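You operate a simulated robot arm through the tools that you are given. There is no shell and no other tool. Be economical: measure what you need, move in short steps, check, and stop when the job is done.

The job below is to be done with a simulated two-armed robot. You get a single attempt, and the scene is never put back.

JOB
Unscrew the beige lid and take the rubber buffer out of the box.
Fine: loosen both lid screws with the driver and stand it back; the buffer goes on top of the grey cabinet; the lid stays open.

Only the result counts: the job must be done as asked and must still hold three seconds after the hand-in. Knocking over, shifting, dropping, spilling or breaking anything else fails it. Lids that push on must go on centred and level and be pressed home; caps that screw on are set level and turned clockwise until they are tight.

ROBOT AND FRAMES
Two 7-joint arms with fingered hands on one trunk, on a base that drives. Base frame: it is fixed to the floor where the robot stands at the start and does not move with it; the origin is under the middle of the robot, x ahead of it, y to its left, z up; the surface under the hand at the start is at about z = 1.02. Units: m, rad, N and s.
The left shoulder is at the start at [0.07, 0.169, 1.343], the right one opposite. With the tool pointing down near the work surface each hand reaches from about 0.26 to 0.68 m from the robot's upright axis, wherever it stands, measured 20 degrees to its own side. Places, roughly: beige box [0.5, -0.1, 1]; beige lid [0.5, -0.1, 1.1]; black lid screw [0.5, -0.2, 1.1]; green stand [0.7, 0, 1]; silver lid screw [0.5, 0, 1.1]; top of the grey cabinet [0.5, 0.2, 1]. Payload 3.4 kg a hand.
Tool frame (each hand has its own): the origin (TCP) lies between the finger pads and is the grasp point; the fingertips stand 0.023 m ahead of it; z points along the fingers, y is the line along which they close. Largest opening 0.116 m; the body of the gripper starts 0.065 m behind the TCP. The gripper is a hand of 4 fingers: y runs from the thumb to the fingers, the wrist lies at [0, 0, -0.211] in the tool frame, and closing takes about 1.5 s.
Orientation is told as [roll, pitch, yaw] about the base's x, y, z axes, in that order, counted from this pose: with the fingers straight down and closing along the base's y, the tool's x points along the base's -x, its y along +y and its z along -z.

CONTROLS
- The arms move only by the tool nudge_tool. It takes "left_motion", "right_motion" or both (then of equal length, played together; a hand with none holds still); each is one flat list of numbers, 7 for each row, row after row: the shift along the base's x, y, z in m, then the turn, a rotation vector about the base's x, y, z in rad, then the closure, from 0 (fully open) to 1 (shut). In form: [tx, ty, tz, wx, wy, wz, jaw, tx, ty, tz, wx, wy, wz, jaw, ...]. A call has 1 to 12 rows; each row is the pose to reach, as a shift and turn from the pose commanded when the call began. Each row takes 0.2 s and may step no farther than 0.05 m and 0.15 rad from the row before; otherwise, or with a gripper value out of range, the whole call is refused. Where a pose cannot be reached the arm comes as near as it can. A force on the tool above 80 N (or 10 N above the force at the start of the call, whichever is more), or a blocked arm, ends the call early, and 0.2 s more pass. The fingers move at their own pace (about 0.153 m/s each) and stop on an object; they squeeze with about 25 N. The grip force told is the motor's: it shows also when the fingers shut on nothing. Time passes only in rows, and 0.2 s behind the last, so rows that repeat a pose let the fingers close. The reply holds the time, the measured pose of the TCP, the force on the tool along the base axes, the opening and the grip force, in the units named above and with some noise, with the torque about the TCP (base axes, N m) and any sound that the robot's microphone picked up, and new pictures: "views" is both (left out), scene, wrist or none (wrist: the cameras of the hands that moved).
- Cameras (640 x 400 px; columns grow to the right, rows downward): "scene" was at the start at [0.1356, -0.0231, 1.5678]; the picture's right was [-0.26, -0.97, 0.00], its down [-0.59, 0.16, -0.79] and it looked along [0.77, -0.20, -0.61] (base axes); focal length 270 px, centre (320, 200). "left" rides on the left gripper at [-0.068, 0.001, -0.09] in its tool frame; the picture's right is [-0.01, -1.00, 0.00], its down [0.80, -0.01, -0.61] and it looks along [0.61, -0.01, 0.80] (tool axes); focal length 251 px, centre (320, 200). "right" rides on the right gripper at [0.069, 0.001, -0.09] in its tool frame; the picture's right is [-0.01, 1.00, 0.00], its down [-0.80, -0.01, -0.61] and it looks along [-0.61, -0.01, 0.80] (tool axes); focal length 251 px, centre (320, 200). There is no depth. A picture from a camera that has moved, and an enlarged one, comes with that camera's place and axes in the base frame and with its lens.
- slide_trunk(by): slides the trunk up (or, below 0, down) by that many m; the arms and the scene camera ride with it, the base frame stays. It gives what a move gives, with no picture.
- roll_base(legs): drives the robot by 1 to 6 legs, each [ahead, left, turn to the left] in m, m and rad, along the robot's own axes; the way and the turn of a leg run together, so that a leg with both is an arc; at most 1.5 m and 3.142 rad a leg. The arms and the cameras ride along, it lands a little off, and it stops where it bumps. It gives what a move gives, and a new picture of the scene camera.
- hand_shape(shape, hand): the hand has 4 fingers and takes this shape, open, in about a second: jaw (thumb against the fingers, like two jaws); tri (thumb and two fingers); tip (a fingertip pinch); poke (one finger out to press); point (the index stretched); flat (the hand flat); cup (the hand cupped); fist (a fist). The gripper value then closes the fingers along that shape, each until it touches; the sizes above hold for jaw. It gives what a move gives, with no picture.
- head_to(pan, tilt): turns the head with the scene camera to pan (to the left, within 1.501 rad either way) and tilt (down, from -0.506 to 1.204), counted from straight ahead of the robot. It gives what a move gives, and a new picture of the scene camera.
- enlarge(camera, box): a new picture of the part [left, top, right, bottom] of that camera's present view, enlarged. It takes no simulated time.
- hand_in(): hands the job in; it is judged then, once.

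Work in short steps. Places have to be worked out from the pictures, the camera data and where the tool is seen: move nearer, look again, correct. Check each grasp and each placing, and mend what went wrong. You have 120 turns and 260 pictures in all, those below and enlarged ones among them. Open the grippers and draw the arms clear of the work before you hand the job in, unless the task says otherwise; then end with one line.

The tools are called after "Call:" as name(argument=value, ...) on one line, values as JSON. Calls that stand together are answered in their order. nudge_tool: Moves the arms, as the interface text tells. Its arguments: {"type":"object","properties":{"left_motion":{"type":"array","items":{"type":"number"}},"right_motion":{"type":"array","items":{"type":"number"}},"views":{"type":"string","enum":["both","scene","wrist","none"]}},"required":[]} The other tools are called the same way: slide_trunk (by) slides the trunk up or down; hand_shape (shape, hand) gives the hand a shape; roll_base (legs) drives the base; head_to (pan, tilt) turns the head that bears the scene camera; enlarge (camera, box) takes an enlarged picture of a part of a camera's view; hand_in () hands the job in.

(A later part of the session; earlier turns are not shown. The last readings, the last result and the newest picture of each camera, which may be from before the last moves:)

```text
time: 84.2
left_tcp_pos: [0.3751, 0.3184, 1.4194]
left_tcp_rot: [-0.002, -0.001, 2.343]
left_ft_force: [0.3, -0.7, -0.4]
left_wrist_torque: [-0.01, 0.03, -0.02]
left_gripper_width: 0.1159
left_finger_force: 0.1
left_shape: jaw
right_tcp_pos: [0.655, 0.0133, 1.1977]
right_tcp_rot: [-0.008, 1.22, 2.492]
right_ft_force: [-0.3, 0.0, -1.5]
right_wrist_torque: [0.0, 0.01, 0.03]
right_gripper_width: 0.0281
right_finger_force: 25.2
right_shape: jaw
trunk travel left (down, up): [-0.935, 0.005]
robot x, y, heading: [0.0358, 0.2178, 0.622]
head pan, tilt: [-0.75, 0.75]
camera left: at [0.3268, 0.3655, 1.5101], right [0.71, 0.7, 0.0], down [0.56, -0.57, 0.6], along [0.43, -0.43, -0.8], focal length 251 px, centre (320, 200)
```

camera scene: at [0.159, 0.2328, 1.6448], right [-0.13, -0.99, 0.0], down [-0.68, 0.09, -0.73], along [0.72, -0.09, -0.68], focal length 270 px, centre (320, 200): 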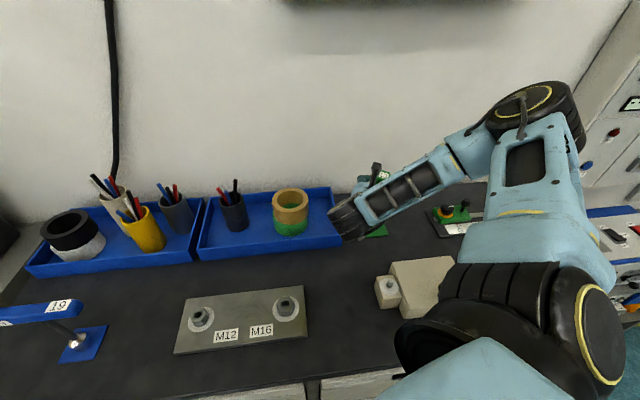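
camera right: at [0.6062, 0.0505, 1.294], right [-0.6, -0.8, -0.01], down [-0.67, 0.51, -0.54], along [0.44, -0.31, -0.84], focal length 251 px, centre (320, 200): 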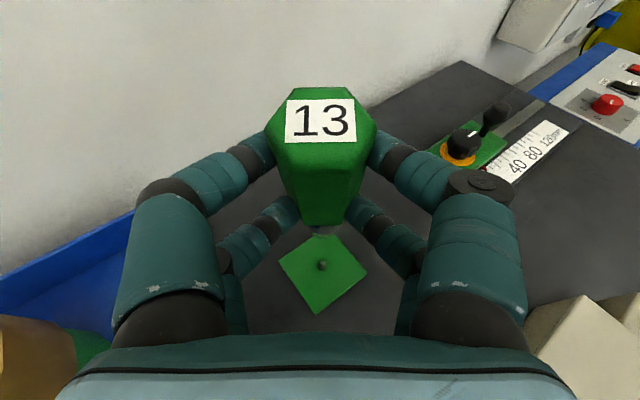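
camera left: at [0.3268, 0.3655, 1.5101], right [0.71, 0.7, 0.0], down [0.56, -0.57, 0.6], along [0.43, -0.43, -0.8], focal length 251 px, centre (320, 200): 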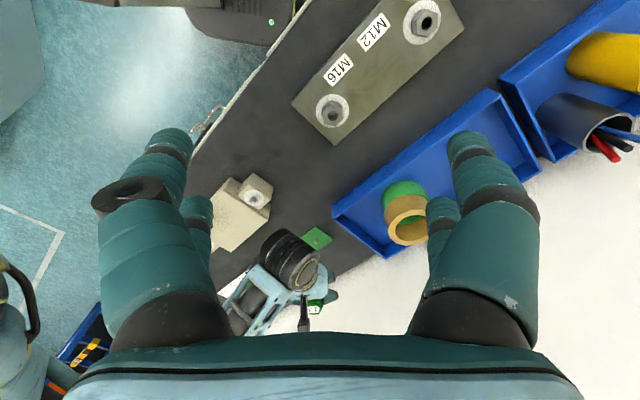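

The right wrist blocks that view. I instead swing the right hand around the driver's axis by about +0.55 rad so the head camera can see the driver past the wrist.

Call:
nudge_tool(right_motion=[-0.001, -0.003, 0.01, 0, 0, 0.14, 1, -0.003, -0.005, 0.02, 0, 0, 0.28, 1, -0.004, -0.008, 0.02, 0, 0, 0.42, 1, -0.004, -0.011, 0.02, 0, 0, 0.55, 1, -0.004, -0.011, 0.02, 0, 0, 0.55, 1], views="both")

Call:
enlarge(camera="scene", box=[330, 130, 450, 250])

```text
time: 85.4
left_tcp_pos: [0.3705, 0.3222, 1.4191]
left_tcp_rot: [0.0, 0.002, 2.341]
left_ft_force: [-0.6, -1.0, 0.2]
left_wrist_torque: [-0.03, 0.01, 0.0]
left_gripper_width: 0.1156
left_finger_force: 0.1
left_shape: jaw
right_tcp_pos: [0.619, 0.0604, 1.2308]
right_tcp_rot: [0.095, 1.265, 3.036]
right_ft_force: [0.3, 0.1, -1.6]
right_wrist_torque: [0.0, 0.04, -0.01]
right_gripper_width: 0.0276
right_finger_force: 24.9
right_shape: jaw
right hand out of reach, approached as far as the arm can: row 3, 4, 5
trunk travel left (down, up): [-0.935, 0.005]
robot x, y, heading: [0.034, 0.2138, 0.62]
head pan, tilt: [-0.75, 0.75]
camera scene: at [0.1565, 0.2337, 1.645], right [-0.13, -0.99, 0.0], down [-0.68, 0.09, -0.73], along [0.73, -0.1, -0.68], focal length 270 px, centre (320, 200)
camera right: at [0.5554, 0.0752, 1.3248], right [-0.2, -0.98, 0.02], down [-0.8, 0.15, -0.58], along [0.56, -0.13, -0.82], focal length 251 px, centre (320, 200)
```

scene: 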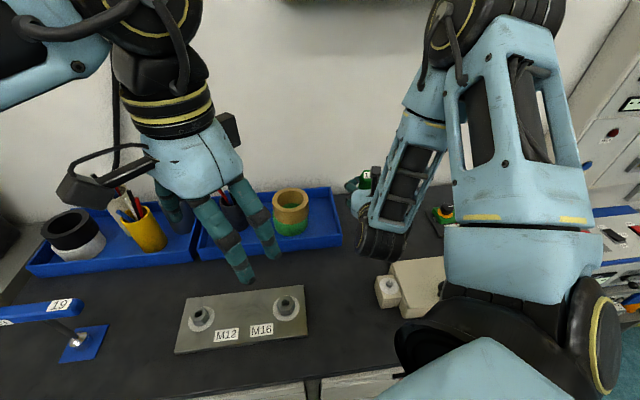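
right: 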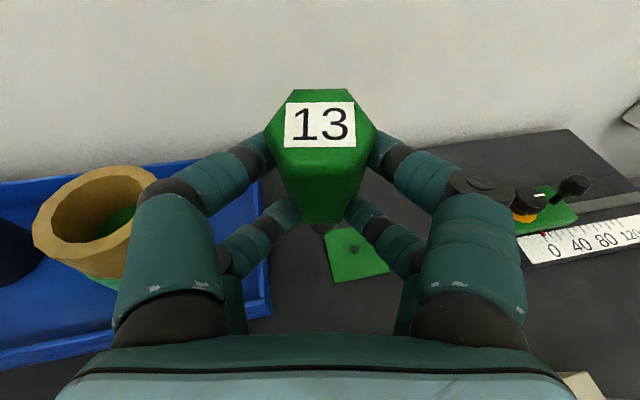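

```text
3.33 times, centred on (390, 190) of scene
camera zoom: at [0.1565, 0.2337, 1.645], right [-0.13, -0.99, 0.0], down [-0.68, 0.09, -0.73], along [0.73, -0.1, -0.68], focal length 898 px, centre (87, 233)
```

zoom: 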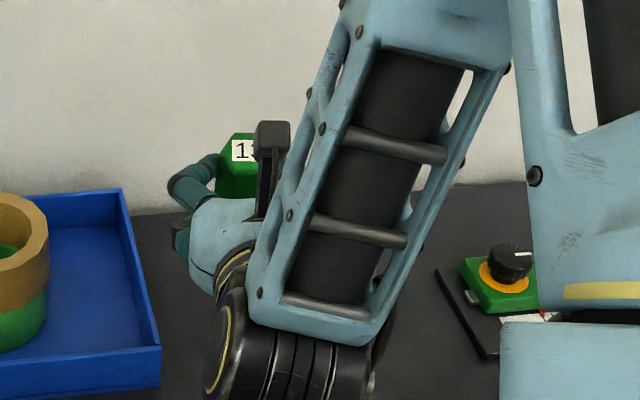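

That swung the wrist into its limits and still occludes. I go the other way: restore the tilt, then yaw back past the earlier pose so the hand comes from the left side.

Call:
nudge_tool(right_motion=[0.005, -0.005, 0.005, 0.019, 0.02, 0.045, 1, 0.01, -0.01, 0.01, 0.037, 0.041, 0.089, 1], views="none")

Call:
nudge_tool(right_motion=[0.005, -0.005, 0, 0, 0, -0.14, 1, 0.01, -0.01, 0, 0, 0, -0.28, 1, 0.015, -0.015, 0, 0, 0, -0.42, 1, 0.02, -0.02, 0, 0, 0, -0.56, 1, 0.025, -0.024, 0, 0, 0, -0.7, 1, 0.03, -0.027, 0, 0, 0, -0.84, 1, 0.035, -0.03, 0, 0, 0, -0.98, 1, 0.037, -0.03, 0, 0, 0, -1.086, 1, 0.037, -0.03, 0, 0, 0, -1.086, 1], views="both")

Call:
enlarge(camera="scene", box=[310, 120, 450, 250])

```text
time: 86.0
left_tcp_pos: [0.3717, 0.3206, 1.4198]
left_tcp_rot: [-0.001, 0.0, 2.34]
left_ft_force: [-0.5, 1.1, 0.0]
left_wrist_torque: [0.0, -0.05, 0.01]
left_gripper_width: 0.1161
left_finger_force: 0.0
left_shape: jaw
right_tcp_pos: [0.6195, 0.06, 1.2312]
right_tcp_rot: [0.092, 1.265, 3.033]
right_ft_force: [-0.4, -0.5, -0.3]
right_wrist_torque: [0.02, 0.02, -0.02]
right_gripper_width: 0.0276
right_finger_force: 25.2
right_shape: jaw
right hand out of reach, approached as far as the arm can: row 1, 2
trunk travel left (down, up): [-0.935, 0.005]
robot x, y, heading: [0.0323, 0.2168, 0.623]
head pan, tilt: [-0.75, 0.75]
```

```text
time: 88.0
left_tcp_pos: [0.3718, 0.3203, 1.4207]
left_tcp_rot: [0.0, 0.0, 2.34]
left_ft_force: [0.5, -0.4, 0.5]
left_wrist_torque: [-0.01, -0.03, 0.01]
left_gripper_width: 0.1158
left_finger_force: 0.1
left_shape: jaw
right_tcp_pos: [0.6566, 0.0314, 1.2314]
right_tcp_rot: [0.092, 1.263, 1.945]
right_ft_force: [-0.9, 0.5, -1.4]
right_wrist_torque: [0.02, 0.02, -0.04]
right_gripper_width: 0.0268
right_finger_force: 25.1
right_shape: jaw
trunk travel left (down, up): [-0.935, 0.005]
robot x, y, heading: [0.0322, 0.217, 0.619]
head pan, tilt: [-0.75, 0.75]
camera scene: at [0.1589, 0.233, 1.6448], right [-0.13, -0.99, 0.0], down [-0.68, 0.09, -0.73], along [0.72, -0.1, -0.68], focal length 270 px, centre (320, 200)
camera right: at [0.6425, 0.0941, 1.3242], right [-0.96, -0.28, 0.02], down [-0.24, 0.78, -0.58], along [0.15, -0.56, -0.82], focal length 251 px, centre (320, 200)
```

scene: 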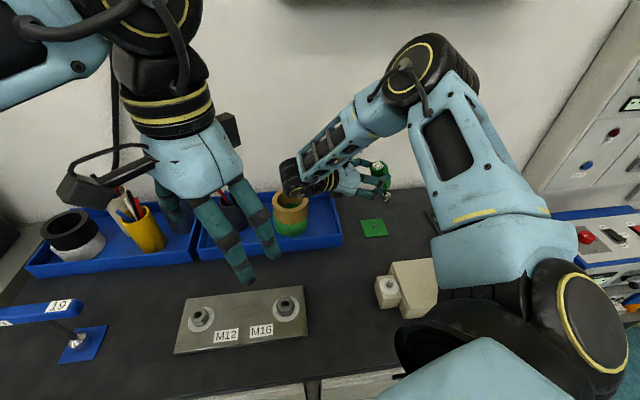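
right: 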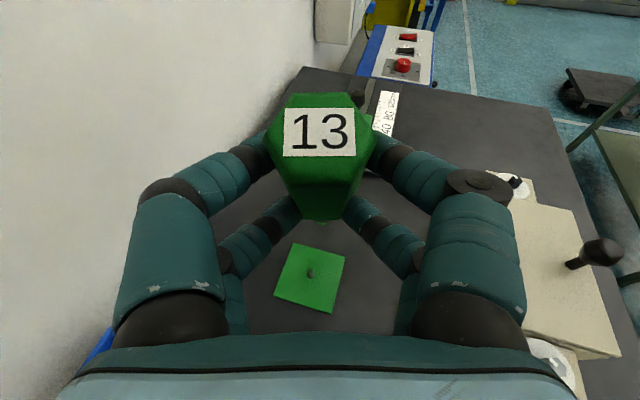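

```text
3.08 times, centred on (380, 185) of scene
camera zoom: at [0.1589, 0.233, 1.6448], right [-0.13, -0.99, 0.0], down [-0.68, 0.09, -0.73], along [0.72, -0.1, -0.68], focal length 829 px, centre (135, 246)
```

zoom: 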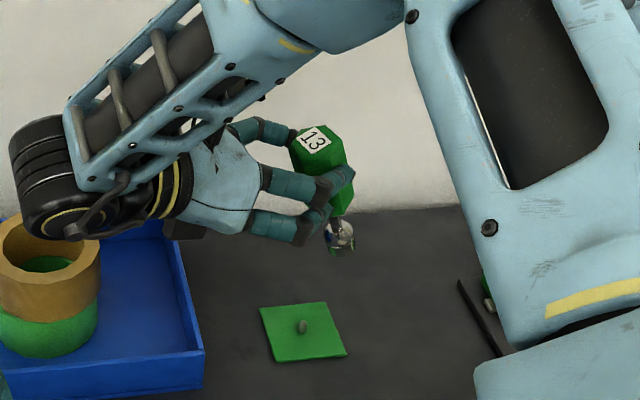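

Now the head camera sees the driver: its tip leans outward by about 15–18°. I correct by pitching back 0.31 rad and removing the small roll.

Call:
nudge_tool(right_motion=[0, 0, 0, 0.104, 0.0215, 0.025, 1, 0, 0, 0, 0.207, 0.043, 0.05, 1, 0, 0, 0, 0.311, 0.0646, 0.0748, 1, 0, 0, 0, 0.311, 0.0646, 0.0748, 1], views="wrist")

Call:
enlarge(camera="scene", box=[310, 120, 450, 250])

```text
time: 89.0
left_tcp_pos: [0.3741, 0.3214, 1.4188]
left_tcp_rot: [0.001, 0.0, 2.34]
left_ft_force: [0.4, -0.9, -0.5]
left_wrist_torque: [-0.01, 0.0, 0.0]
left_gripper_width: 0.1159
left_finger_force: 0.1
left_shape: jaw
right_tcp_pos: [0.6586, 0.0331, 1.2308]
right_tcp_rot: [-0.018, 0.95, 1.922]
right_ft_force: [0.1, -0.8, -2.2]
right_wrist_torque: [0.04, 0.01, -0.01]
right_gripper_width: 0.0266
right_finger_force: 25.1
right_shape: jaw
trunk travel left (down, up): [-0.935, 0.005]
robot x, y, heading: [0.0347, 0.2184, 0.617]
head pan, tilt: [-0.75, 0.75]
camera right: at [0.6457, 0.0616, 1.3397], right [-0.94, -0.35, -0.02], down [-0.33, 0.9, -0.29], along [0.12, -0.27, -0.96], focal length 251 px, centre (320, 200)
```

right: 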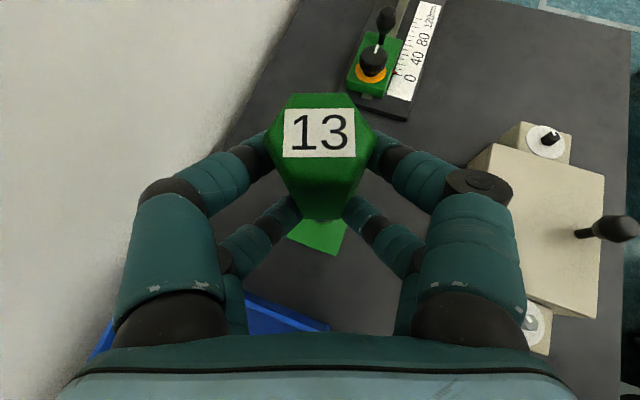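

```text
3.08 times, centred on (380, 185) of scene
camera zoom: at [0.1594, 0.2334, 1.6448], right [-0.13, -0.99, 0.0], down [-0.68, 0.09, -0.73], along [0.72, -0.1, -0.68], focal length 829 px, centre (135, 246)
```

zoom: 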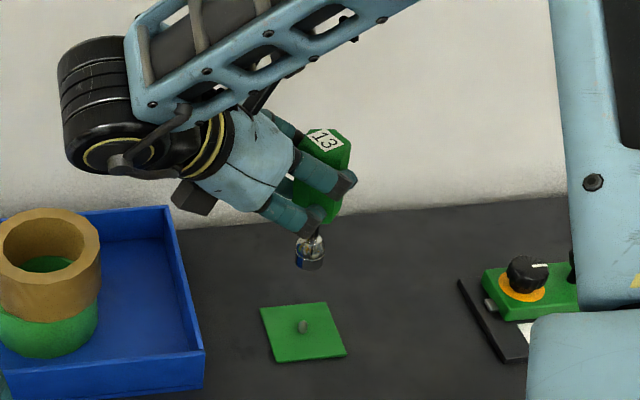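

The driver now looks upright within ~2°. I lower it to just above the peg with a small correction (-3, -3 mm) and compare again.

Call:
nudge_tool(right_motion=[-0.003, -0.003, -0.02, 0, 0, 0, 1, -0.003, -0.003, -0.04, 0, 0, 0, 1, -0.003, -0.003, -0.058, 0, 0, 0, 1, -0.003, -0.003, -0.058, 0, 0, 0, 1], views="none")

Call:
enlarge(camera="scene", box=[330, 160, 410, 250])

Call:
enlarge(camera="right", box=[220, 80, 420, 280])

```text
time: 90.0
left_tcp_pos: [0.3728, 0.3197, 1.4201]
left_tcp_rot: [0.0, -0.001, 2.34]
left_ft_force: [0.4, -0.8, 0.8]
left_wrist_torque: [0.05, -0.05, 0.0]
left_gripper_width: 0.1159
left_finger_force: 0.1
left_shape: jaw
right_tcp_pos: [0.6554, 0.0295, 1.173]
right_tcp_rot: [-0.022, 0.95, 1.922]
right_ft_force: [-0.9, 0.2, -2.2]
right_wrist_torque: [0.01, -0.01, 0.0]
right_gripper_width: 0.0266
right_finger_force: 24.8
right_shape: jaw
trunk travel left (down, up): [-0.935, 0.005]
robot x, y, heading: [0.0305, 0.2145, 0.621]
head pan, tilt: [-0.75, 0.75]
```

```text
4.44 times, centred on (370, 205) of scene
camera zoom: at [0.1588, 0.2329, 1.6449], right [-0.13, -0.99, 0.0], down [-0.68, 0.09, -0.73], along [0.72, -0.09, -0.68], focal length 1198 px, centre (98, 178)
```

zoom: 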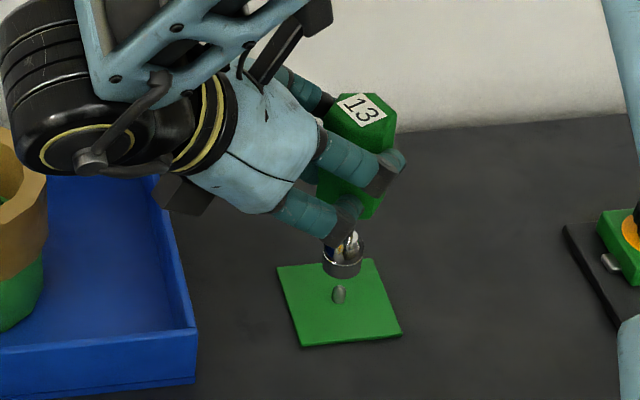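

```text
2.00 times, centred on (320, 180) of right
camera zoom: at [0.6428, 0.0585, 1.2819], right [-0.94, -0.35, -0.02], down [-0.33, 0.9, -0.29], along [0.12, -0.27, -0.96], focal length 503 px, centre (320, 240)
```

zoom: 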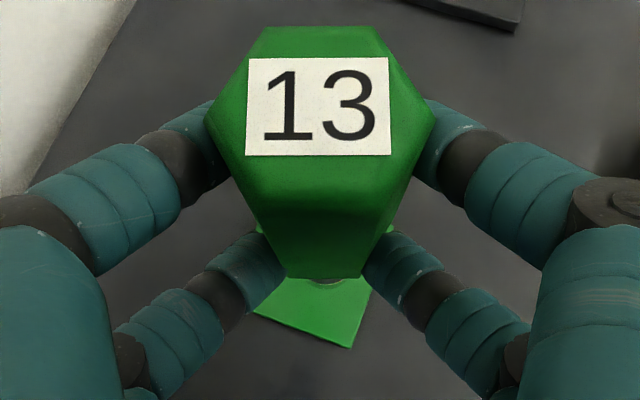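

Alignment in plan looks right; a residual lean of ~3.5° remains. I correct the pitch by 0.06 (compensating the tip shift) and lower another 12 mm.

Call:
nudge_tool(right_motion=[0.002, -0.0056, 0, 0.056, 0.021, 0, 1, 0.002, -0.0056, -0.006, 0.056, 0.021, 0, 1, 0.002, -0.0056, -0.012, 0.056, 0.021, 0, 1, 0.002, -0.0056, -0.012, 0.056, 0.021, 0, 1], views="none")

Call:
enlarge(camera="scene", box=[340, 170, 400, 240])

```text
time: 91.0
left_tcp_pos: [0.3732, 0.3229, 1.4196]
left_tcp_rot: [-0.001, 0.001, 2.341]
left_ft_force: [0.2, 0.7, -0.1]
left_wrist_torque: [-0.01, 0.03, 0.01]
left_gripper_width: 0.1158
left_finger_force: 0.2
left_shape: jaw
right_tcp_pos: [0.6567, 0.0221, 1.1623]
right_tcp_rot: [-0.017, 0.891, 1.923]
right_ft_force: [-0.1, 0.9, -2.4]
right_wrist_torque: [0.04, 0.03, 0.0]
right_gripper_width: 0.0266
right_finger_force: 24.2
right_shape: jaw
trunk travel left (down, up): [-0.935, 0.005]
robot x, y, heading: [0.0348, 0.2173, 0.616]
head pan, tilt: [-0.75, 0.75]
```

```text
5.71 times, centred on (370, 205) of scene
camera zoom: at [0.1591, 0.233, 1.6448], right [-0.13, -0.99, 0.0], down [-0.68, 0.09, -0.73], along [0.72, -0.1, -0.68], focal length 1540 px, centre (34, 171)
```

zoom: 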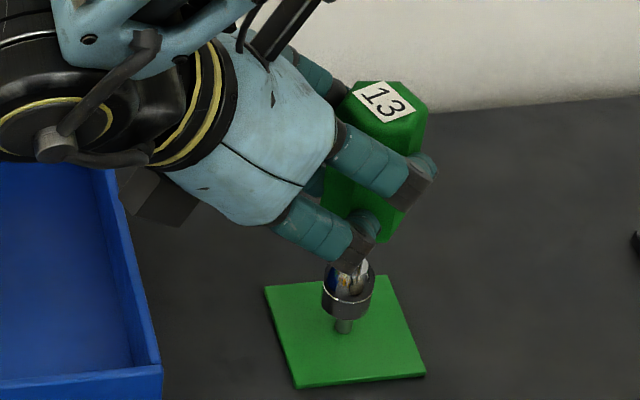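

The socket is right above the peg top, centred. I lower gently, watching the force.

Call:
nudge_tool(right_motion=[0, 0, -0.004, 0, 0, 0, 1, 0, 0, -0.008, 0, 0, 0, 1, 0, 0, -0.012, 0, 0, 0, 1, 0, 0, -0.016, 0, 0, 0, 1], views="none")

Call:
enlarge(camera="scene", box=[340, 170, 400, 240])

```text
time: 92.0
left_tcp_pos: [0.3719, 0.3192, 1.419]
left_tcp_rot: [0.0, -0.003, 2.34]
left_ft_force: [0.1, 0.5, -0.2]
left_wrist_torque: [0.0, -0.02, 0.01]
left_gripper_width: 0.1159
left_finger_force: 0.0
left_shape: jaw
right_tcp_pos: [0.6561, 0.0201, 1.1457]
right_tcp_rot: [-0.017, 0.89, 1.921]
right_ft_force: [-2.6, -7.5, 0.6]
right_wrist_torque: [0.48, -0.12, 0.19]
right_gripper_width: 0.0264
right_finger_force: 25.2
right_shape: jaw
trunk travel left (down, up): [-0.935, 0.005]
robot x, y, heading: [0.0339, 0.2155, 0.618]
head pan, tilt: [-0.75, 0.75]
```

```text
5.71 times, centred on (370, 205) of scene
camera zoom: at [0.1582, 0.2297, 1.6449], right [-0.13, -0.99, 0.0], down [-0.68, 0.09, -0.73], along [0.73, -0.09, -0.68], focal length 1540 px, centre (34, 171)
```

zoom: 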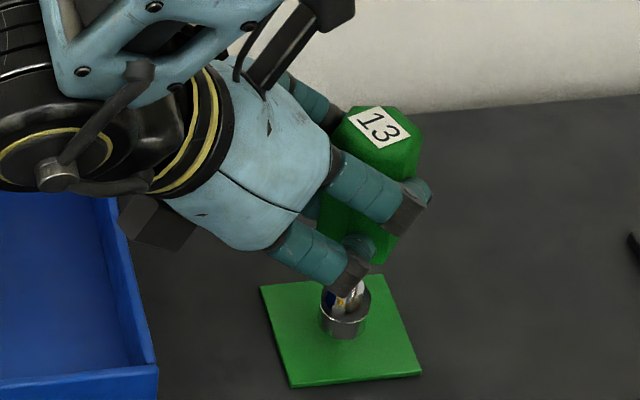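

The socket is over the peg, with a slight side contact pushing toward -y. I yield 1.5 mm in -y and lower further.

Call:
nudge_tool(right_motion=[-0.0005, -0.0015, 0, 0, 0, 0, 1, -0.0005, -0.0015, -0.003, 0, 0, 0, 1, -0.0005, -0.0015, -0.006, 0, 0, 0, 1, -0.0005, -0.0015, -0.008, 0, 0, 0, 1], views="none")

Call:
enlarge(camera="scene", box=[340, 170, 400, 240])

```text
time: 93.0
left_tcp_pos: [0.3707, 0.3183, 1.4219]
left_tcp_rot: [-0.004, 0.0, 2.339]
left_ft_force: [0.1, 0.0, 0.3]
left_wrist_torque: [0.02, 0.02, 0.0]
left_gripper_width: 0.1159
left_finger_force: 0.1
left_shape: jaw
right_tcp_pos: [0.6561, 0.0194, 1.1408]
right_tcp_rot: [-0.029, 0.889, 1.912]
right_ft_force: [12.2, -12.9, 36.1]
right_wrist_torque: [3.99, 1.67, -0.82]
right_gripper_width: 0.0267
right_finger_force: 24.4
right_shape: jaw
trunk travel left (down, up): [-0.935, 0.005]
robot x, y, heading: [0.0311, 0.2153, 0.618]
head pan, tilt: [-0.75, 0.75]
```

```text
5.71 times, centred on (370, 205) of scene
camera zoom: at [0.1558, 0.2295, 1.6458], right [-0.13, -0.99, 0.0], down [-0.67, 0.09, -0.73], along [0.73, -0.09, -0.68], focal length 1540 px, centre (34, 171)
```

zoom: 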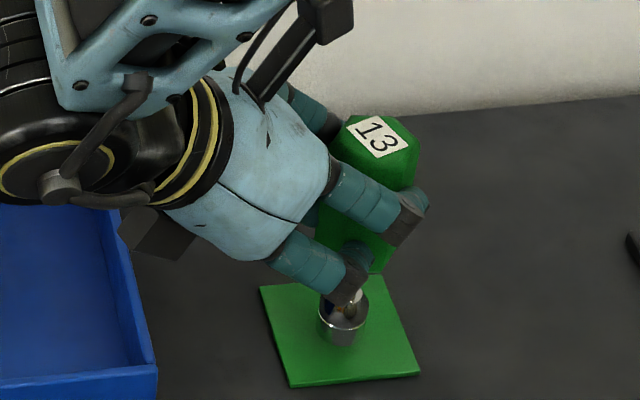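

It reached the bottom (36 N). I ease off the pressure before releasing.

Call:
nudge_tool(right_motion=[0, 0, 0.001, 0, 0, 0, 1, 0, 0, 0.002, 0, 0, 0, 1], views="none")

```text
time: 93.6
left_tcp_pos: [0.3709, 0.3179, 1.4192]
left_tcp_rot: [-0.001, 0.001, 2.342]
left_ft_force: [-0.4, -1.4, -1.0]
left_wrist_torque: [0.03, 0.02, 0.0]
left_gripper_width: 0.1159
left_finger_force: 0.1
left_shape: jaw
right_tcp_pos: [0.6562, 0.0199, 1.1415]
right_tcp_rot: [-0.023, 0.891, 1.92]
right_ft_force: [12.2, -12.0, 31.9]
right_wrist_torque: [3.53, 1.58, -0.74]
right_gripper_width: 0.0267
right_finger_force: 25.0
right_shape: jaw
trunk travel left (down, up): [-0.935, 0.005]
robot x, y, heading: [0.0359, 0.2122, 0.616]
head pan, tilt: [-0.75, 0.75]
```

Call:
nudge_tool(right_motion=[0.001, -0.001, 0.0015, 0, 0, 0, 1, 0.002, -0.002, 0.0025, 0, 0, 0, 1], views="none")

Call:
enlarge(camera="scene", box=[340, 170, 400, 240])

```text
time: 94.2
left_tcp_pos: [0.3713, 0.3189, 1.4187]
left_tcp_rot: [-0.002, 0.001, 2.341]
left_ft_force: [-1.2, 1.2, 0.7]
left_wrist_torque: [0.0, 0.02, 0.01]
left_gripper_width: 0.1158
left_finger_force: 0.0
left_shape: jaw
right_tcp_pos: [0.6549, 0.0179, 1.1417]
right_tcp_rot: [-0.016, 0.888, 1.925]
right_ft_force: [-4.5, -5.5, 1.1]
right_wrist_torque: [0.47, -0.1, 0.58]
right_gripper_width: 0.0266
right_finger_force: 25.5
right_shape: jaw
trunk travel left (down, up): [-0.935, 0.005]
robot x, y, heading: [0.0312, 0.2145, 0.617]
head pan, tilt: [-0.75, 0.75]
```

```text
5.71 times, centred on (370, 205) of scene
camera zoom: at [0.1565, 0.2309, 1.6446], right [-0.13, -0.99, 0.0], down [-0.68, 0.09, -0.73], along [0.73, -0.09, -0.68], focal length 1540 px, centre (34, 171)
```

zoom: 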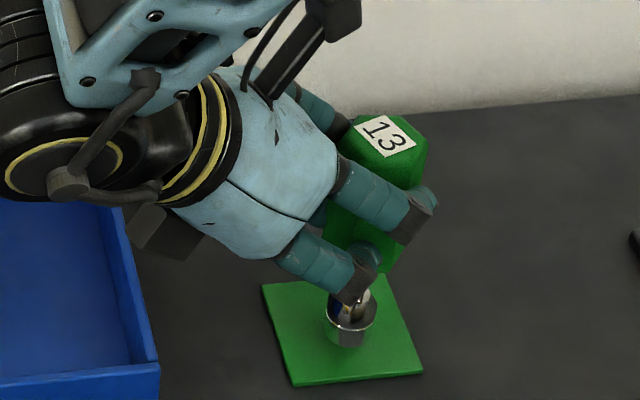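

The driver is upright in the socket with little load. I open the fingers gradually and look.

Call:
nudge_tool(right_motion=[0, 0, -0.0005, 0, 0, 0, 0.78, 0, 0, -0.0005, 0, 0, 0, 0.75, 0, 0, -0.0005, 0, 0, 0, 0.72, 0, 0, -0.0005, 0, 0, 0, 0.69, 0, 0, -0.0005, 0, 0, 0, 0.66, 0, 0, -0.0005, 0, 0, 0, 0.62, 0, 0, -0.0005, 0, 0, 0, 0.58], views="none")

Call:
enlarge(camera="scene", box=[340, 170, 400, 240])

Call:
enlarge(camera="right", box=[220, 80, 420, 280])

```text
time: 95.8
left_tcp_pos: [0.3721, 0.3204, 1.4203]
left_tcp_rot: [0.0, -0.001, 2.34]
left_ft_force: [0.4, -0.6, 0.4]
left_wrist_torque: [0.02, 0.0, 0.01]
left_gripper_width: 0.1158
left_finger_force: 0.1
left_shape: jaw
right_tcp_pos: [0.6571, 0.0177, 1.1424]
right_tcp_rot: [-0.023, 0.89, 1.923]
right_ft_force: [-2.5, -5.0, 2.0]
right_wrist_torque: [0.3, -0.07, 0.39]
right_gripper_width: 0.0485
right_finger_force: 0.1
right_shape: jaw
trunk travel left (down, up): [-0.935, 0.005]
robot x, y, heading: [0.0353, 0.2171, 0.618]
head pan, tilt: [-0.75, 0.75]
```

```text
5.71 times, centred on (370, 205) of scene
camera zoom: at [0.1574, 0.2313, 1.645], right [-0.13, -0.99, 0.0], down [-0.68, 0.09, -0.73], along [0.73, -0.09, -0.68], focal length 1540 px, centre (34, 171)
```

zoom: 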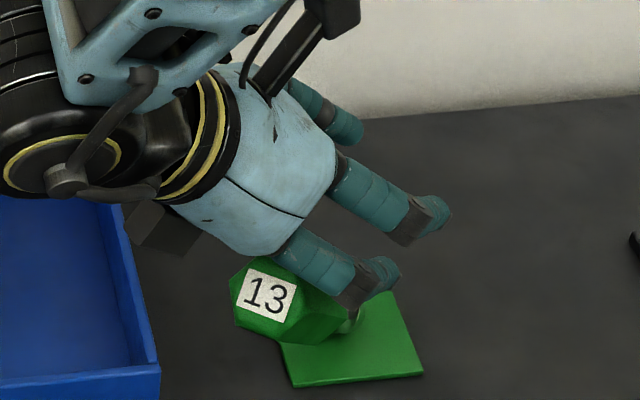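

```text
2.00 times, centred on (320, 180) of right
camera zoom: at [0.6464, 0.0423, 1.2522], right [-0.94, -0.35, -0.02], down [-0.34, 0.91, -0.24], along [0.1, -0.21, -0.97], focal length 503 px, centre (320, 240)
```

zoom: 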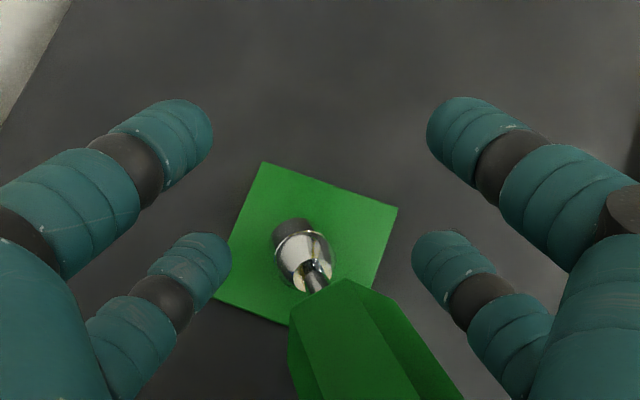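

The driver toppled back and is now leaning against the hand, its axis roughly along the fingers and the socket still at the peg. That is useful: I close the fingers again on the handle in this attitude.

Call:
nudge_tool(right_motion=[-0.004, -0.0015, 0, 0, 0, 0, 0.6, -0.009, -0.0035, 0, 0, 0, 0, 0.66, -0.009, -0.0035, 0, 0, 0, 0, 0.75, -0.009, -0.0035, 0, 0, 0, 0, 0.85, -0.009, -0.0035, 0, 0, 0, 0, 1, -0.009, -0.0035, 0, 0, 0, 0, 1, -0.009, -0.0035, 0, 0, 0, 0, 1], views="both")

Call:
enlarge(camera="scene", box=[330, 160, 410, 250])

```text
time: 97.4
left_tcp_pos: [0.3731, 0.3224, 1.4196]
left_tcp_rot: [0.0, 0.001, 2.341]
left_ft_force: [0.5, 0.1, 0.6]
left_wrist_torque: [-0.02, 0.03, 0.02]
left_gripper_width: 0.1155
left_finger_force: 0.1
left_shape: jaw
right_tcp_pos: [0.6486, 0.0166, 1.1408]
right_tcp_rot: [-0.02, 0.891, 1.922]
right_ft_force: [-0.1, 0.4, 0.4]
right_wrist_torque: [0.05, 0.02, 0.03]
right_gripper_width: 0.0
right_finger_force: 24.9
right_shape: jaw
trunk travel left (down, up): [-0.935, 0.005]
robot x, y, heading: [0.0341, 0.2122, 0.617]
head pan, tilt: [-0.75, 0.75]
camera scene: at [0.1588, 0.2332, 1.6448], right [-0.13, -0.99, 0.0], down [-0.68, 0.09, -0.73], along [0.72, -0.1, -0.68], focal length 270 px, centre (320, 200)
camera right: at [0.6385, 0.0402, 1.2517], right [-0.94, -0.35, -0.02], down [-0.34, 0.91, -0.24], along [0.1, -0.21, -0.97], focal length 251 px, centre (320, 200)
```

scene: 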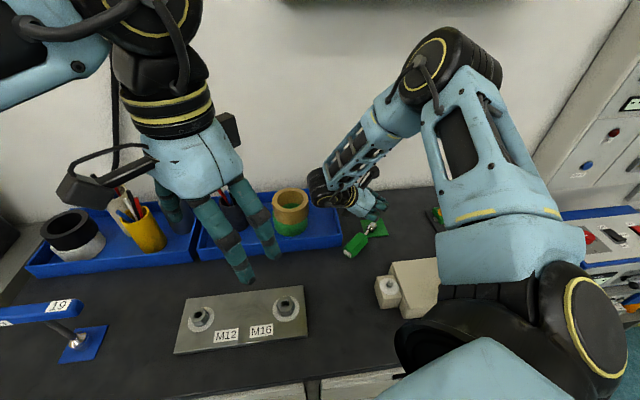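
right: 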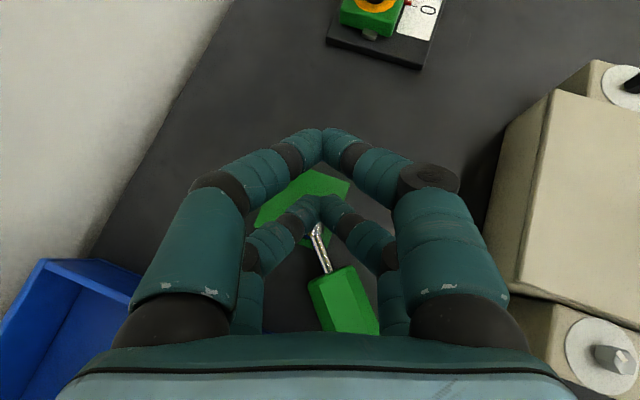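

```text
4.44 times, centred on (370, 205) of scene
camera zoom: at [0.1588, 0.2332, 1.6448], right [-0.13, -0.99, 0.0], down [-0.68, 0.09, -0.73], along [0.72, -0.1, -0.68], focal length 1198 px, centre (98, 178)
```

zoom: 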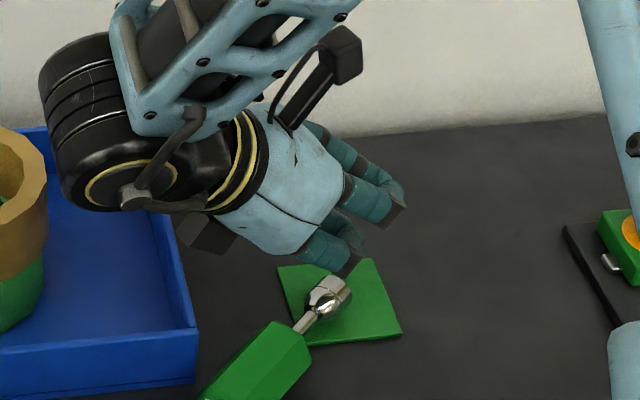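

The grip missed; the driver now lies with its tip on the stand plate and handle toward the robot. I raise the closed hand, bring it vertical again, and then look.

Call:
nudge_tool(right_motion=[0, 0, 0.03, 0, 0, 0, 1, 0, 0, 0.07, 0, 0, 0, 1, 0, 0, 0.11, 0.139, 0.051, 0, 1, -0.01, 0.01, 0.13, 0.279, 0.102, 0, 1, -0.02, 0.02, 0.14, 0.418, 0.153, 0, 1, -0.03, 0.03, 0.14, 0.557, 0.204, 0, 0.5, -0.04, 0.035, 0.14, 0.697, 0.255, 0, 0, -0.04, 0.035, 0.14, 0.836, 0.306, 0, 0], views="both")

```text
time: 99.2
left_tcp_pos: [0.3725, 0.3186, 1.4205]
left_tcp_rot: [-0.001, -0.004, 2.34]
left_ft_force: [-0.5, -0.3, 0.6]
left_wrist_torque: [0.04, 0.01, 0.02]
left_gripper_width: 0.116
left_finger_force: 0.1
left_shape: jaw
right_tcp_pos: [0.6091, 0.0508, 1.2835]
right_tcp_rot: [-0.02, -0.003, 1.924]
right_ft_force: [0.4, -0.6, -0.4]
right_wrist_torque: [0.01, 0.01, 0.02]
right_gripper_width: 0.1159
right_finger_force: 0.1
right_shape: jaw
trunk travel left (down, up): [-0.935, 0.005]
robot x, y, heading: [0.0343, 0.2126, 0.622]
head pan, tilt: [-0.75, 0.75]
camera scene: at [0.1586, 0.2318, 1.6449], right [-0.13, -0.99, 0.0], down [-0.68, 0.09, -0.73], along [0.73, -0.09, -0.68], focal length 270 px, centre (320, 200)
camera right: at [0.6312, -0.0152, 1.3727], right [-0.94, -0.34, -0.02], down [-0.28, 0.74, 0.61], along [-0.19, 0.58, -0.79], focal length 251 px, centre (320, 200)
```

scene: 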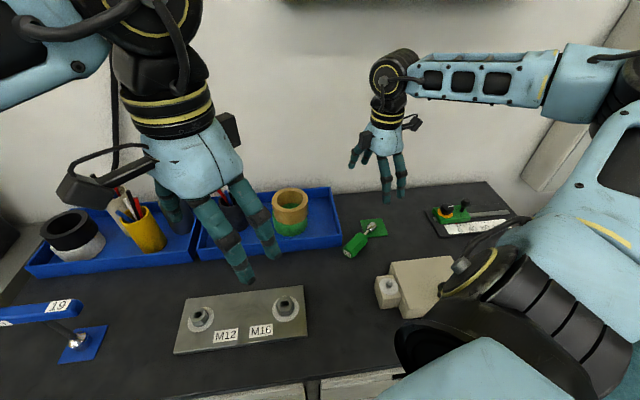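
right: 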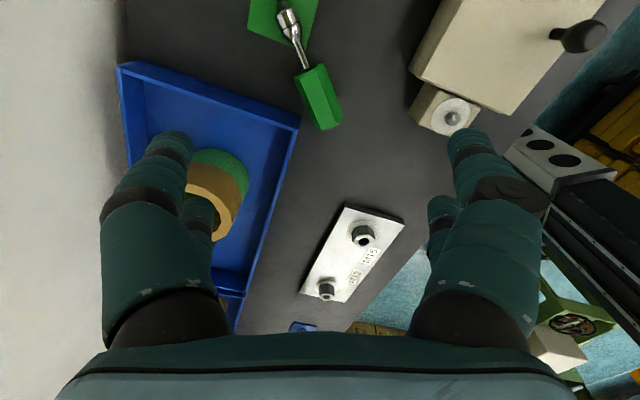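

The driver lies from [0.586, 0.104] (butt) to the plate, pointing at -50°. I yaw the hand back to match for a fresh grasp nearer the handle's front, staying clear of the tray.

Call:
nudge_tool(right_motion=[0, 0, 0, 0, 0, -0.15, 0, 0, 0, 0, 0, 0, -0.3, 0, 0, 0, 0, 0, 0, -0.45, 0, 0, 0, 0, 0, 0, -0.6, 0, 0, 0, 0, 0, 0, -0.75, 0, 0, 0, 0, 0, 0, -0.9, 0, 0, 0, 0, 0, 0, -1.05, 0, 0, 0, 0, 0, 0, -1.2, 0, 0, 0, 0, 0, 0, -1.35, 0, 0, 0, 0, 0, 0, -1.5, 0, 0, 0, 0, 0, 0, -1.65, 0, 0, 0, 0, 0, 0, -1.8, 0], views="none")

Call:
nudge_tool(right_motion=[0.002, 0.002, -0.01, 0, 0, -0.14, 0, 0.004, 0.004, -0.03, 0, 0, -0.28, 0, 0.006, 0.006, -0.05, 0, 0, -0.42, 0.2, 0.008, 0.008, -0.06, 0, 0, -0.56, 0.4, 0.01, 0.01, -0.07, 0, 0, -0.7, 0.45, 0.012, 0.011, -0.08, 0, 0, -0.84, 0.45, 0.012, 0.011, -0.09, 0, 0, -0.98, 0.45, 0.012, 0.011, -0.1, 0, 0, -0.997, 0.45, 0.012, 0.011, -0.1, 0, 0, -0.997, 0.45], views="both")

```text
time: 101.8
left_tcp_pos: [0.3723, 0.3221, 1.4207]
left_tcp_rot: [0.001, -0.001, 2.339]
left_ft_force: [0.0, 0.3, 0.8]
left_wrist_torque: [0.04, 0.01, -0.01]
left_gripper_width: 0.116
left_finger_force: 0.1
left_shape: jaw
right_tcp_pos: [0.6086, 0.051, 1.2823]
right_tcp_rot: [-0.021, 0.003, 0.119]
right_ft_force: [1.1, -0.3, 0.0]
right_wrist_torque: [0.0, 0.01, 0.03]
right_gripper_width: 0.116
right_finger_force: 0.1
right_shape: jaw
trunk travel left (down, up): [-0.935, 0.005]
robot x, y, heading: [0.0336, 0.2131, 0.619]
head pan, tilt: [-0.75, 0.75]
```

```text
time: 103.8
left_tcp_pos: [0.3726, 0.3183, 1.4189]
left_tcp_rot: [-0.002, -0.002, 2.341]
left_ft_force: [0.3, 0.3, -0.3]
left_wrist_torque: [0.02, -0.05, 0.01]
left_gripper_width: 0.1158
left_finger_force: 0.1
left_shape: jaw
right_tcp_pos: [0.6206, 0.0607, 1.1839]
right_tcp_rot: [-0.018, 0.0, -0.877]
right_ft_force: [1.7, -4.3, 2.7]
right_wrist_torque: [0.1, -0.04, -0.2]
right_gripper_width: 0.0633
right_finger_force: 0.1
right_shape: jaw
trunk travel left (down, up): [-0.935, 0.005]
robot x, y, heading: [0.0341, 0.2154, 0.621]
head pan, tilt: [-0.75, 0.75]
camera scene: at [0.1584, 0.2312, 1.6449], right [-0.13, -0.99, 0.0], down [-0.68, 0.09, -0.73], along [0.73, -0.09, -0.68], focal length 270 px, centre (320, 200)
camera right: at [0.58, 0.1141, 1.2734], right [0.77, 0.63, -0.02], down [0.51, -0.61, 0.61], along [0.37, -0.48, -0.8], focal length 251 px, centre (320, 200)
```

scene: 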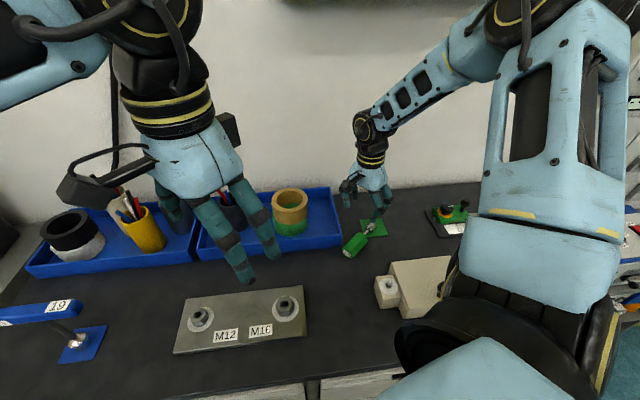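
right: 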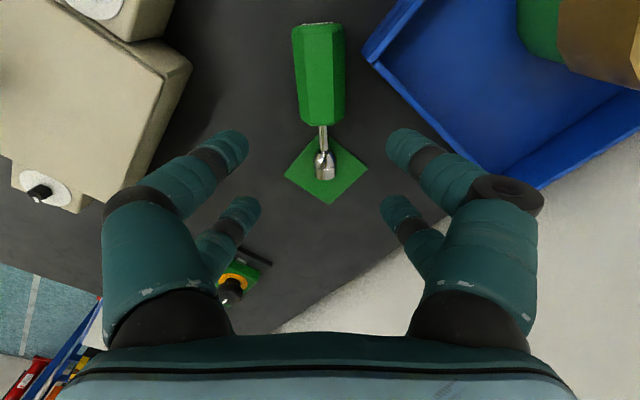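

The hand is aligned with the handle. I shift slightly back along it, tilt 0.5 rad toward the tip, and descend around the handle.

Call:
nudge_tool(right_motion=[-0.004, 0.004, -0.02, -0.1, -0.083, 0, 0.45, -0.008, 0.008, -0.04, -0.2, -0.166, 0, 0.45, -0.008, 0.008, -0.06, -0.3, -0.249, 0, 0.45, -0.008, 0.008, -0.08, -0.385, -0.32, 0, 0.45, -0.008, 0.008, -0.1, -0.385, -0.32, 0, 0.45, -0.008, 0.008, -0.112, -0.385, -0.32, 0, 0.45], views="wrist")

Call:
enlarge(camera="scene", box=[320, 170, 440, 270])

```text
time: 105.2
left_tcp_pos: [0.374, 0.3202, 1.4198]
left_tcp_rot: [0.0, 0.0, 2.341]
left_ft_force: [-0.5, 0.3, 0.2]
left_wrist_torque: [0.0, -0.04, 0.0]
left_gripper_width: 0.1159
left_finger_force: 0.1
left_shape: jaw
right_tcp_pos: [0.7329, -0.044, 1.0766]
right_tcp_rot: [-0.026, -0.425, -0.857]
right_ft_force: [-0.4, -0.4, 0.0]
right_wrist_torque: [0.02, -0.01, 0.01]
right_gripper_width: 0.0639
right_finger_force: 0.1
right_shape: jaw
right hand out of reach, approached as far as the arm can: row 1, 2, 3, 4, 5, 6
trunk travel left (down, up): [-0.935, 0.005]
robot x, y, heading: [0.0311, 0.2156, 0.619]
head pan, tilt: [-0.75, 0.75]
camera right: at [0.6706, 0.0333, 1.1295], right [0.77, 0.64, -0.02], down [0.32, -0.35, 0.88], along [0.56, -0.68, -0.47], focal length 251 px, centre (320, 200)
```

right: 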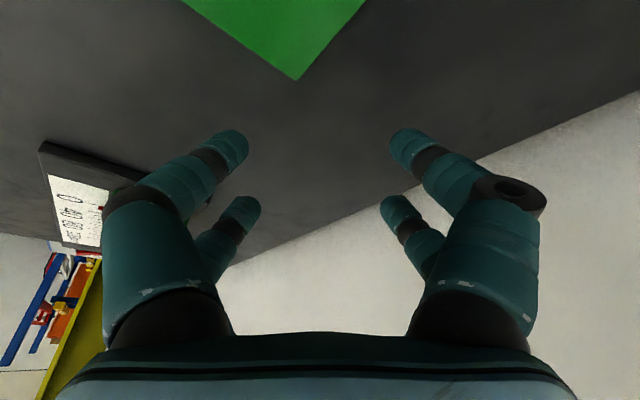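

```text
4.00 times, centred on (380, 220) of scene
camera zoom: at [0.1592, 0.2326, 1.6448], right [-0.13, -0.99, 0.0], down [-0.68, 0.09, -0.73], along [0.72, -0.09, -0.68], focal length 1078 px, centre (80, 120)
```

zoom: 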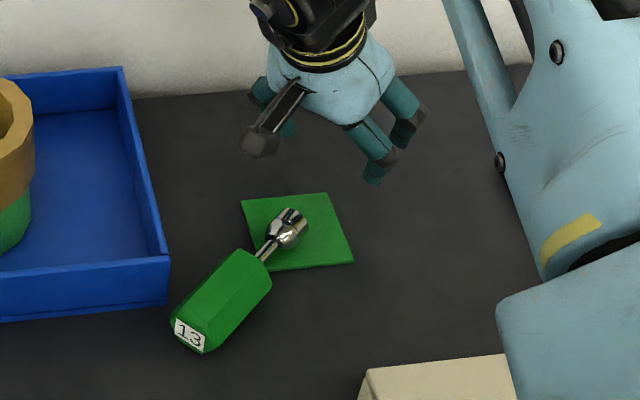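

The fold limit pushed the hand past the driver (nothing was touched). I raise it, untilt, and then back the base off a little to get working room.

Call:
nudge_tool(right_motion=[0, 0, 0.04, 0, 0, 0, 0.45, 0, 0, 0.08, 0, 0, 0, 0.45, 0, 0, 0.12, 0.1, 0.083, 0, 0.45, -0.01, 0, 0.16, 0.2, 0.166, 0, 0.45, -0.02, 0, 0.2, 0.3, 0.249, 0, 0.45, -0.02, 0, 0.22, 0.325, 0.27, 0, 0.45], views="none")

```text
time: 106.6
left_tcp_pos: [0.372, 0.3209, 1.4198]
left_tcp_rot: [0.0, -0.001, 2.341]
left_ft_force: [-0.7, -0.2, 0.4]
left_wrist_torque: [0.0, 0.03, -0.01]
left_gripper_width: 0.1156
left_finger_force: 0.0
left_shape: jaw
right_tcp_pos: [0.7119, -0.045, 1.2966]
right_tcp_rot: [-0.02, 0.0, -0.857]
right_ft_force: [0.4, -0.2, 0.8]
right_wrist_torque: [0.02, 0.04, -0.01]
right_gripper_width: 0.0642
right_finger_force: 0.1
right_shape: jaw
trunk travel left (down, up): [-0.935, 0.005]
robot x, y, heading: [0.0327, 0.2163, 0.618]
head pan, tilt: [-0.75, 0.75]
```

Call:
roll_base(legs=[[-0.11, 0, 0]])

```text
time: 107.8
left_tcp_pos: [0.2884, 0.26, 1.4165]
left_tcp_rot: [0.005, -0.002, 2.341]
left_ft_force: [-0.3, -0.2, -0.1]
left_wrist_torque: [-0.02, 0.03, 0.02]
left_gripper_width: 0.1158
left_finger_force: 0.1
left_shape: jaw
right_tcp_pos: [0.6272, -0.1075, 1.2949]
right_tcp_rot: [-0.025, -0.001, -0.858]
right_ft_force: [0.2, 0.2, 0.0]
right_wrist_torque: [-0.01, 0.03, 0.04]
right_gripper_width: 0.0641
right_finger_force: 0.0
right_shape: jaw
trunk travel left (down, up): [-0.935, 0.005]
robot x, y, heading: [-0.0579, 0.1533, 0.618]
head pan, tilt: [-0.75, 0.75]
camera scene: at [0.0752, 0.1734, 1.6441], right [-0.13, -0.99, 0.0], down [-0.68, 0.09, -0.73], along [0.72, -0.1, -0.69], focal length 270 px, centre (320, 200)
```

scene: 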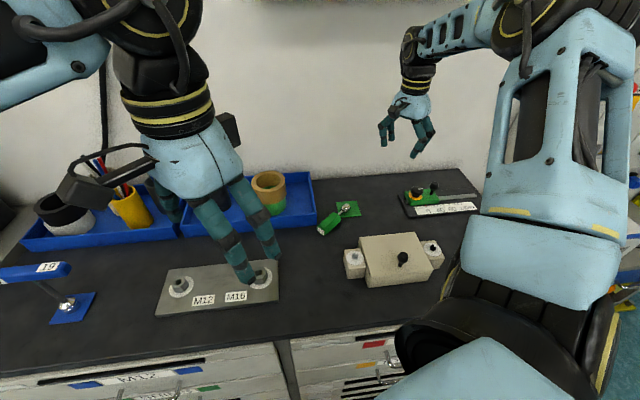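

Now I move over the handle and tilt there, staying high to verify reach before descending.

Call:
nudge_tool(right_motion=[-0.003, 0.045, 0, 0, 0, 0, 0.45, -0.007, 0.09, 0, 0, 0, 0, 0.45, -0.011, 0.135, -0.02, -0.1, -0.083, 0, 0.45, -0.015, 0.176, -0.04, -0.2, -0.166, 0, 0.45, -0.015, 0.176, -0.08, -0.3, -0.249, 0, 0.45, -0.015, 0.176, -0.11, -0.385, -0.32, 0, 0.45, -0.015, 0.176, -0.11, -0.385, -0.32, 0, 0.45], views="wrist")

```text
time: 109.4
left_tcp_pos: [0.2805, 0.2565, 1.4202]
left_tcp_rot: [0.002, 0.001, 2.34]
left_ft_force: [-0.8, 0.4, -0.1]
left_wrist_torque: [0.02, -0.02, 0.01]
left_gripper_width: 0.1158
left_finger_force: 0.0
left_shape: jaw
right_tcp_pos: [0.7271, -0.0173, 1.2126]
right_tcp_rot: [-0.03, -0.498, -0.851]
right_ft_force: [0.2, -0.8, 0.2]
right_wrist_torque: [-0.03, -0.03, 0.0]
right_gripper_width: 0.0638
right_finger_force: 0.1
right_shape: jaw
right hand out of reach, approached as far as the arm can: row 4, 5, 6, 7
trunk travel left (down, up): [-0.935, 0.005]
robot x, y, heading: [-0.0583, 0.1488, 0.618]
head pan, tilt: [-0.75, 0.75]
camera right: at [0.6629, 0.0627, 1.2593], right [0.77, 0.64, -0.02], down [0.28, -0.3, 0.91], along [0.58, -0.71, -0.41], focal length 251 px, centre (320, 200)
```

right: 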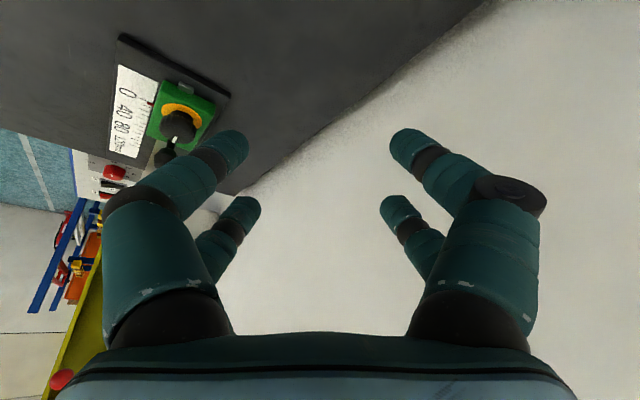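

That tilt direction is not feasible. I'll pick the driver up with a vertical hand instead, lay it down again pointing +20° in the free space behind the box, and regrasp it tilted there. First untilt and return above the handle.

Call:
nudge_tool(right_motion=[0, 0, 0.03, 0.09, 0.08, 0, 0.4, -0.01, 0, 0.05, 0.19, 0.16, 0, 0.4, -0.03, 0.01, 0.06, 0.28, 0.24, 0, 0.4, -0.06, 0.03, 0.06, 0.376, 0.326, 0, 0.4, -0.09, 0.06, 0.04, 0.376, 0.326, 0, 0.4, -0.111, 0.084, 0.01, 0.376, 0.326, 0, 0.4, -0.111, 0.084, -0.022, 0.376, 0.326, 0, 0.4, -0.111, 0.084, -0.022, 0.376, 0.326, 0, 0.4], views="wrist")

```text
time: 111.2
left_tcp_pos: [0.2682, 0.2501, 1.4232]
left_tcp_rot: [-0.01, 0.004, 2.34]
left_ft_force: [-0.1, -1.0, -0.3]
left_wrist_torque: [0.02, -0.02, -0.01]
left_gripper_width: 0.1157
left_finger_force: 0.0
left_shape: jaw
right_tcp_pos: [0.6055, 0.0639, 1.1989]
right_tcp_rot: [-0.009, -0.011, -0.86]
right_ft_force: [1.0, -9.2, 61.9]
right_wrist_torque: [3.09, -1.92, -0.33]
right_gripper_width: 0.0692
right_finger_force: 0.1
right_shape: jaw
trunk travel left (down, up): [-0.935, 0.005]
robot x, y, heading: [-0.0546, 0.1517, 0.62]
head pan, tilt: [-0.75, 0.75]
camera right: at [0.561, 0.1174, 1.2881], right [0.76, 0.65, -0.01], down [0.52, -0.6, 0.61], along [0.39, -0.47, -0.79], focal length 251 px, centre (320, 200)
```

right: 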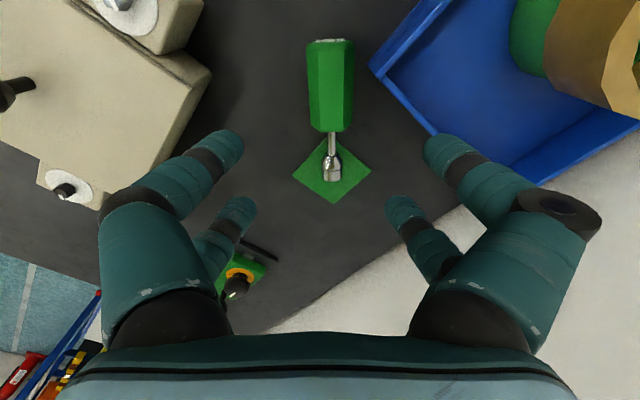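

Something pushes up with 62 N on the +y finger side (likely the tray's collision edge). I raise the hand immediately and stay away from that zone.

Call:
nudge_tool(right_motion=[0, -0.005, 0.03, 0, 0, 0, 0.4, 0, -0.02, 0.06, 0, 0, 0, 0.4, 0, -0.03, 0.08, 0, 0, 0, 0.4], views="scene")

Call:
enlarge(camera="scene", box=[180, 160, 380, 280])

```text
time: 112.0
left_tcp_pos: [0.2766, 0.2562, 1.4216]
left_tcp_rot: [-0.004, 0.001, 2.341]
left_ft_force: [-0.6, -0.7, 0.2]
left_wrist_torque: [0.0, -0.03, -0.01]
left_gripper_width: 0.1159
left_finger_force: 0.0
left_shape: jaw
right_tcp_pos: [0.6072, 0.0388, 1.2701]
right_tcp_rot: [-0.026, -0.004, -0.857]
right_ft_force: [0.2, 0.1, 0.7]
right_wrist_torque: [0.01, -0.01, -0.01]
right_gripper_width: 0.0694
right_finger_force: 0.0
right_shape: jaw
trunk travel left (down, up): [-0.935, 0.005]
robot x, y, heading: [-0.0592, 0.1521, 0.619]
head pan, tilt: [-0.75, 0.75]
camera scene: at [0.0619, 0.1663, 1.6452], right [-0.13, -0.99, 0.0], down [-0.67, 0.09, -0.73], along [0.73, -0.09, -0.68], focal length 270 px, centre (320, 200)
```

scene: 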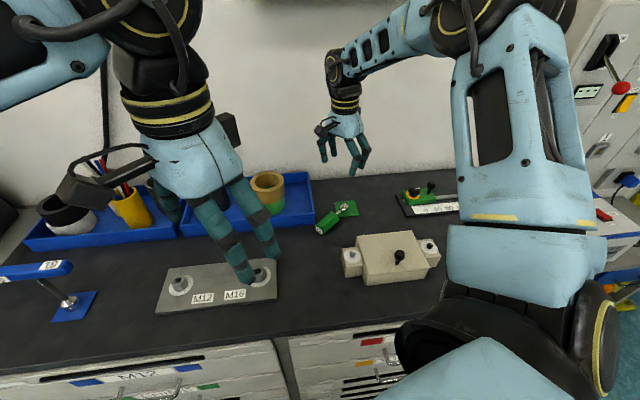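

```text
3.20 times, centred on (280, 220) of scene
camera zoom: at [0.0619, 0.1663, 1.6452], right [-0.13, -0.99, 0.0], down [-0.67, 0.09, -0.73], along [0.73, -0.09, -0.68], focal length 862 px, centre (448, 136)
```

zoom: 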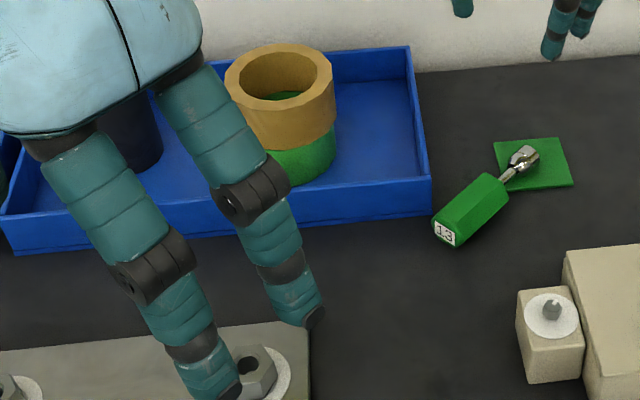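

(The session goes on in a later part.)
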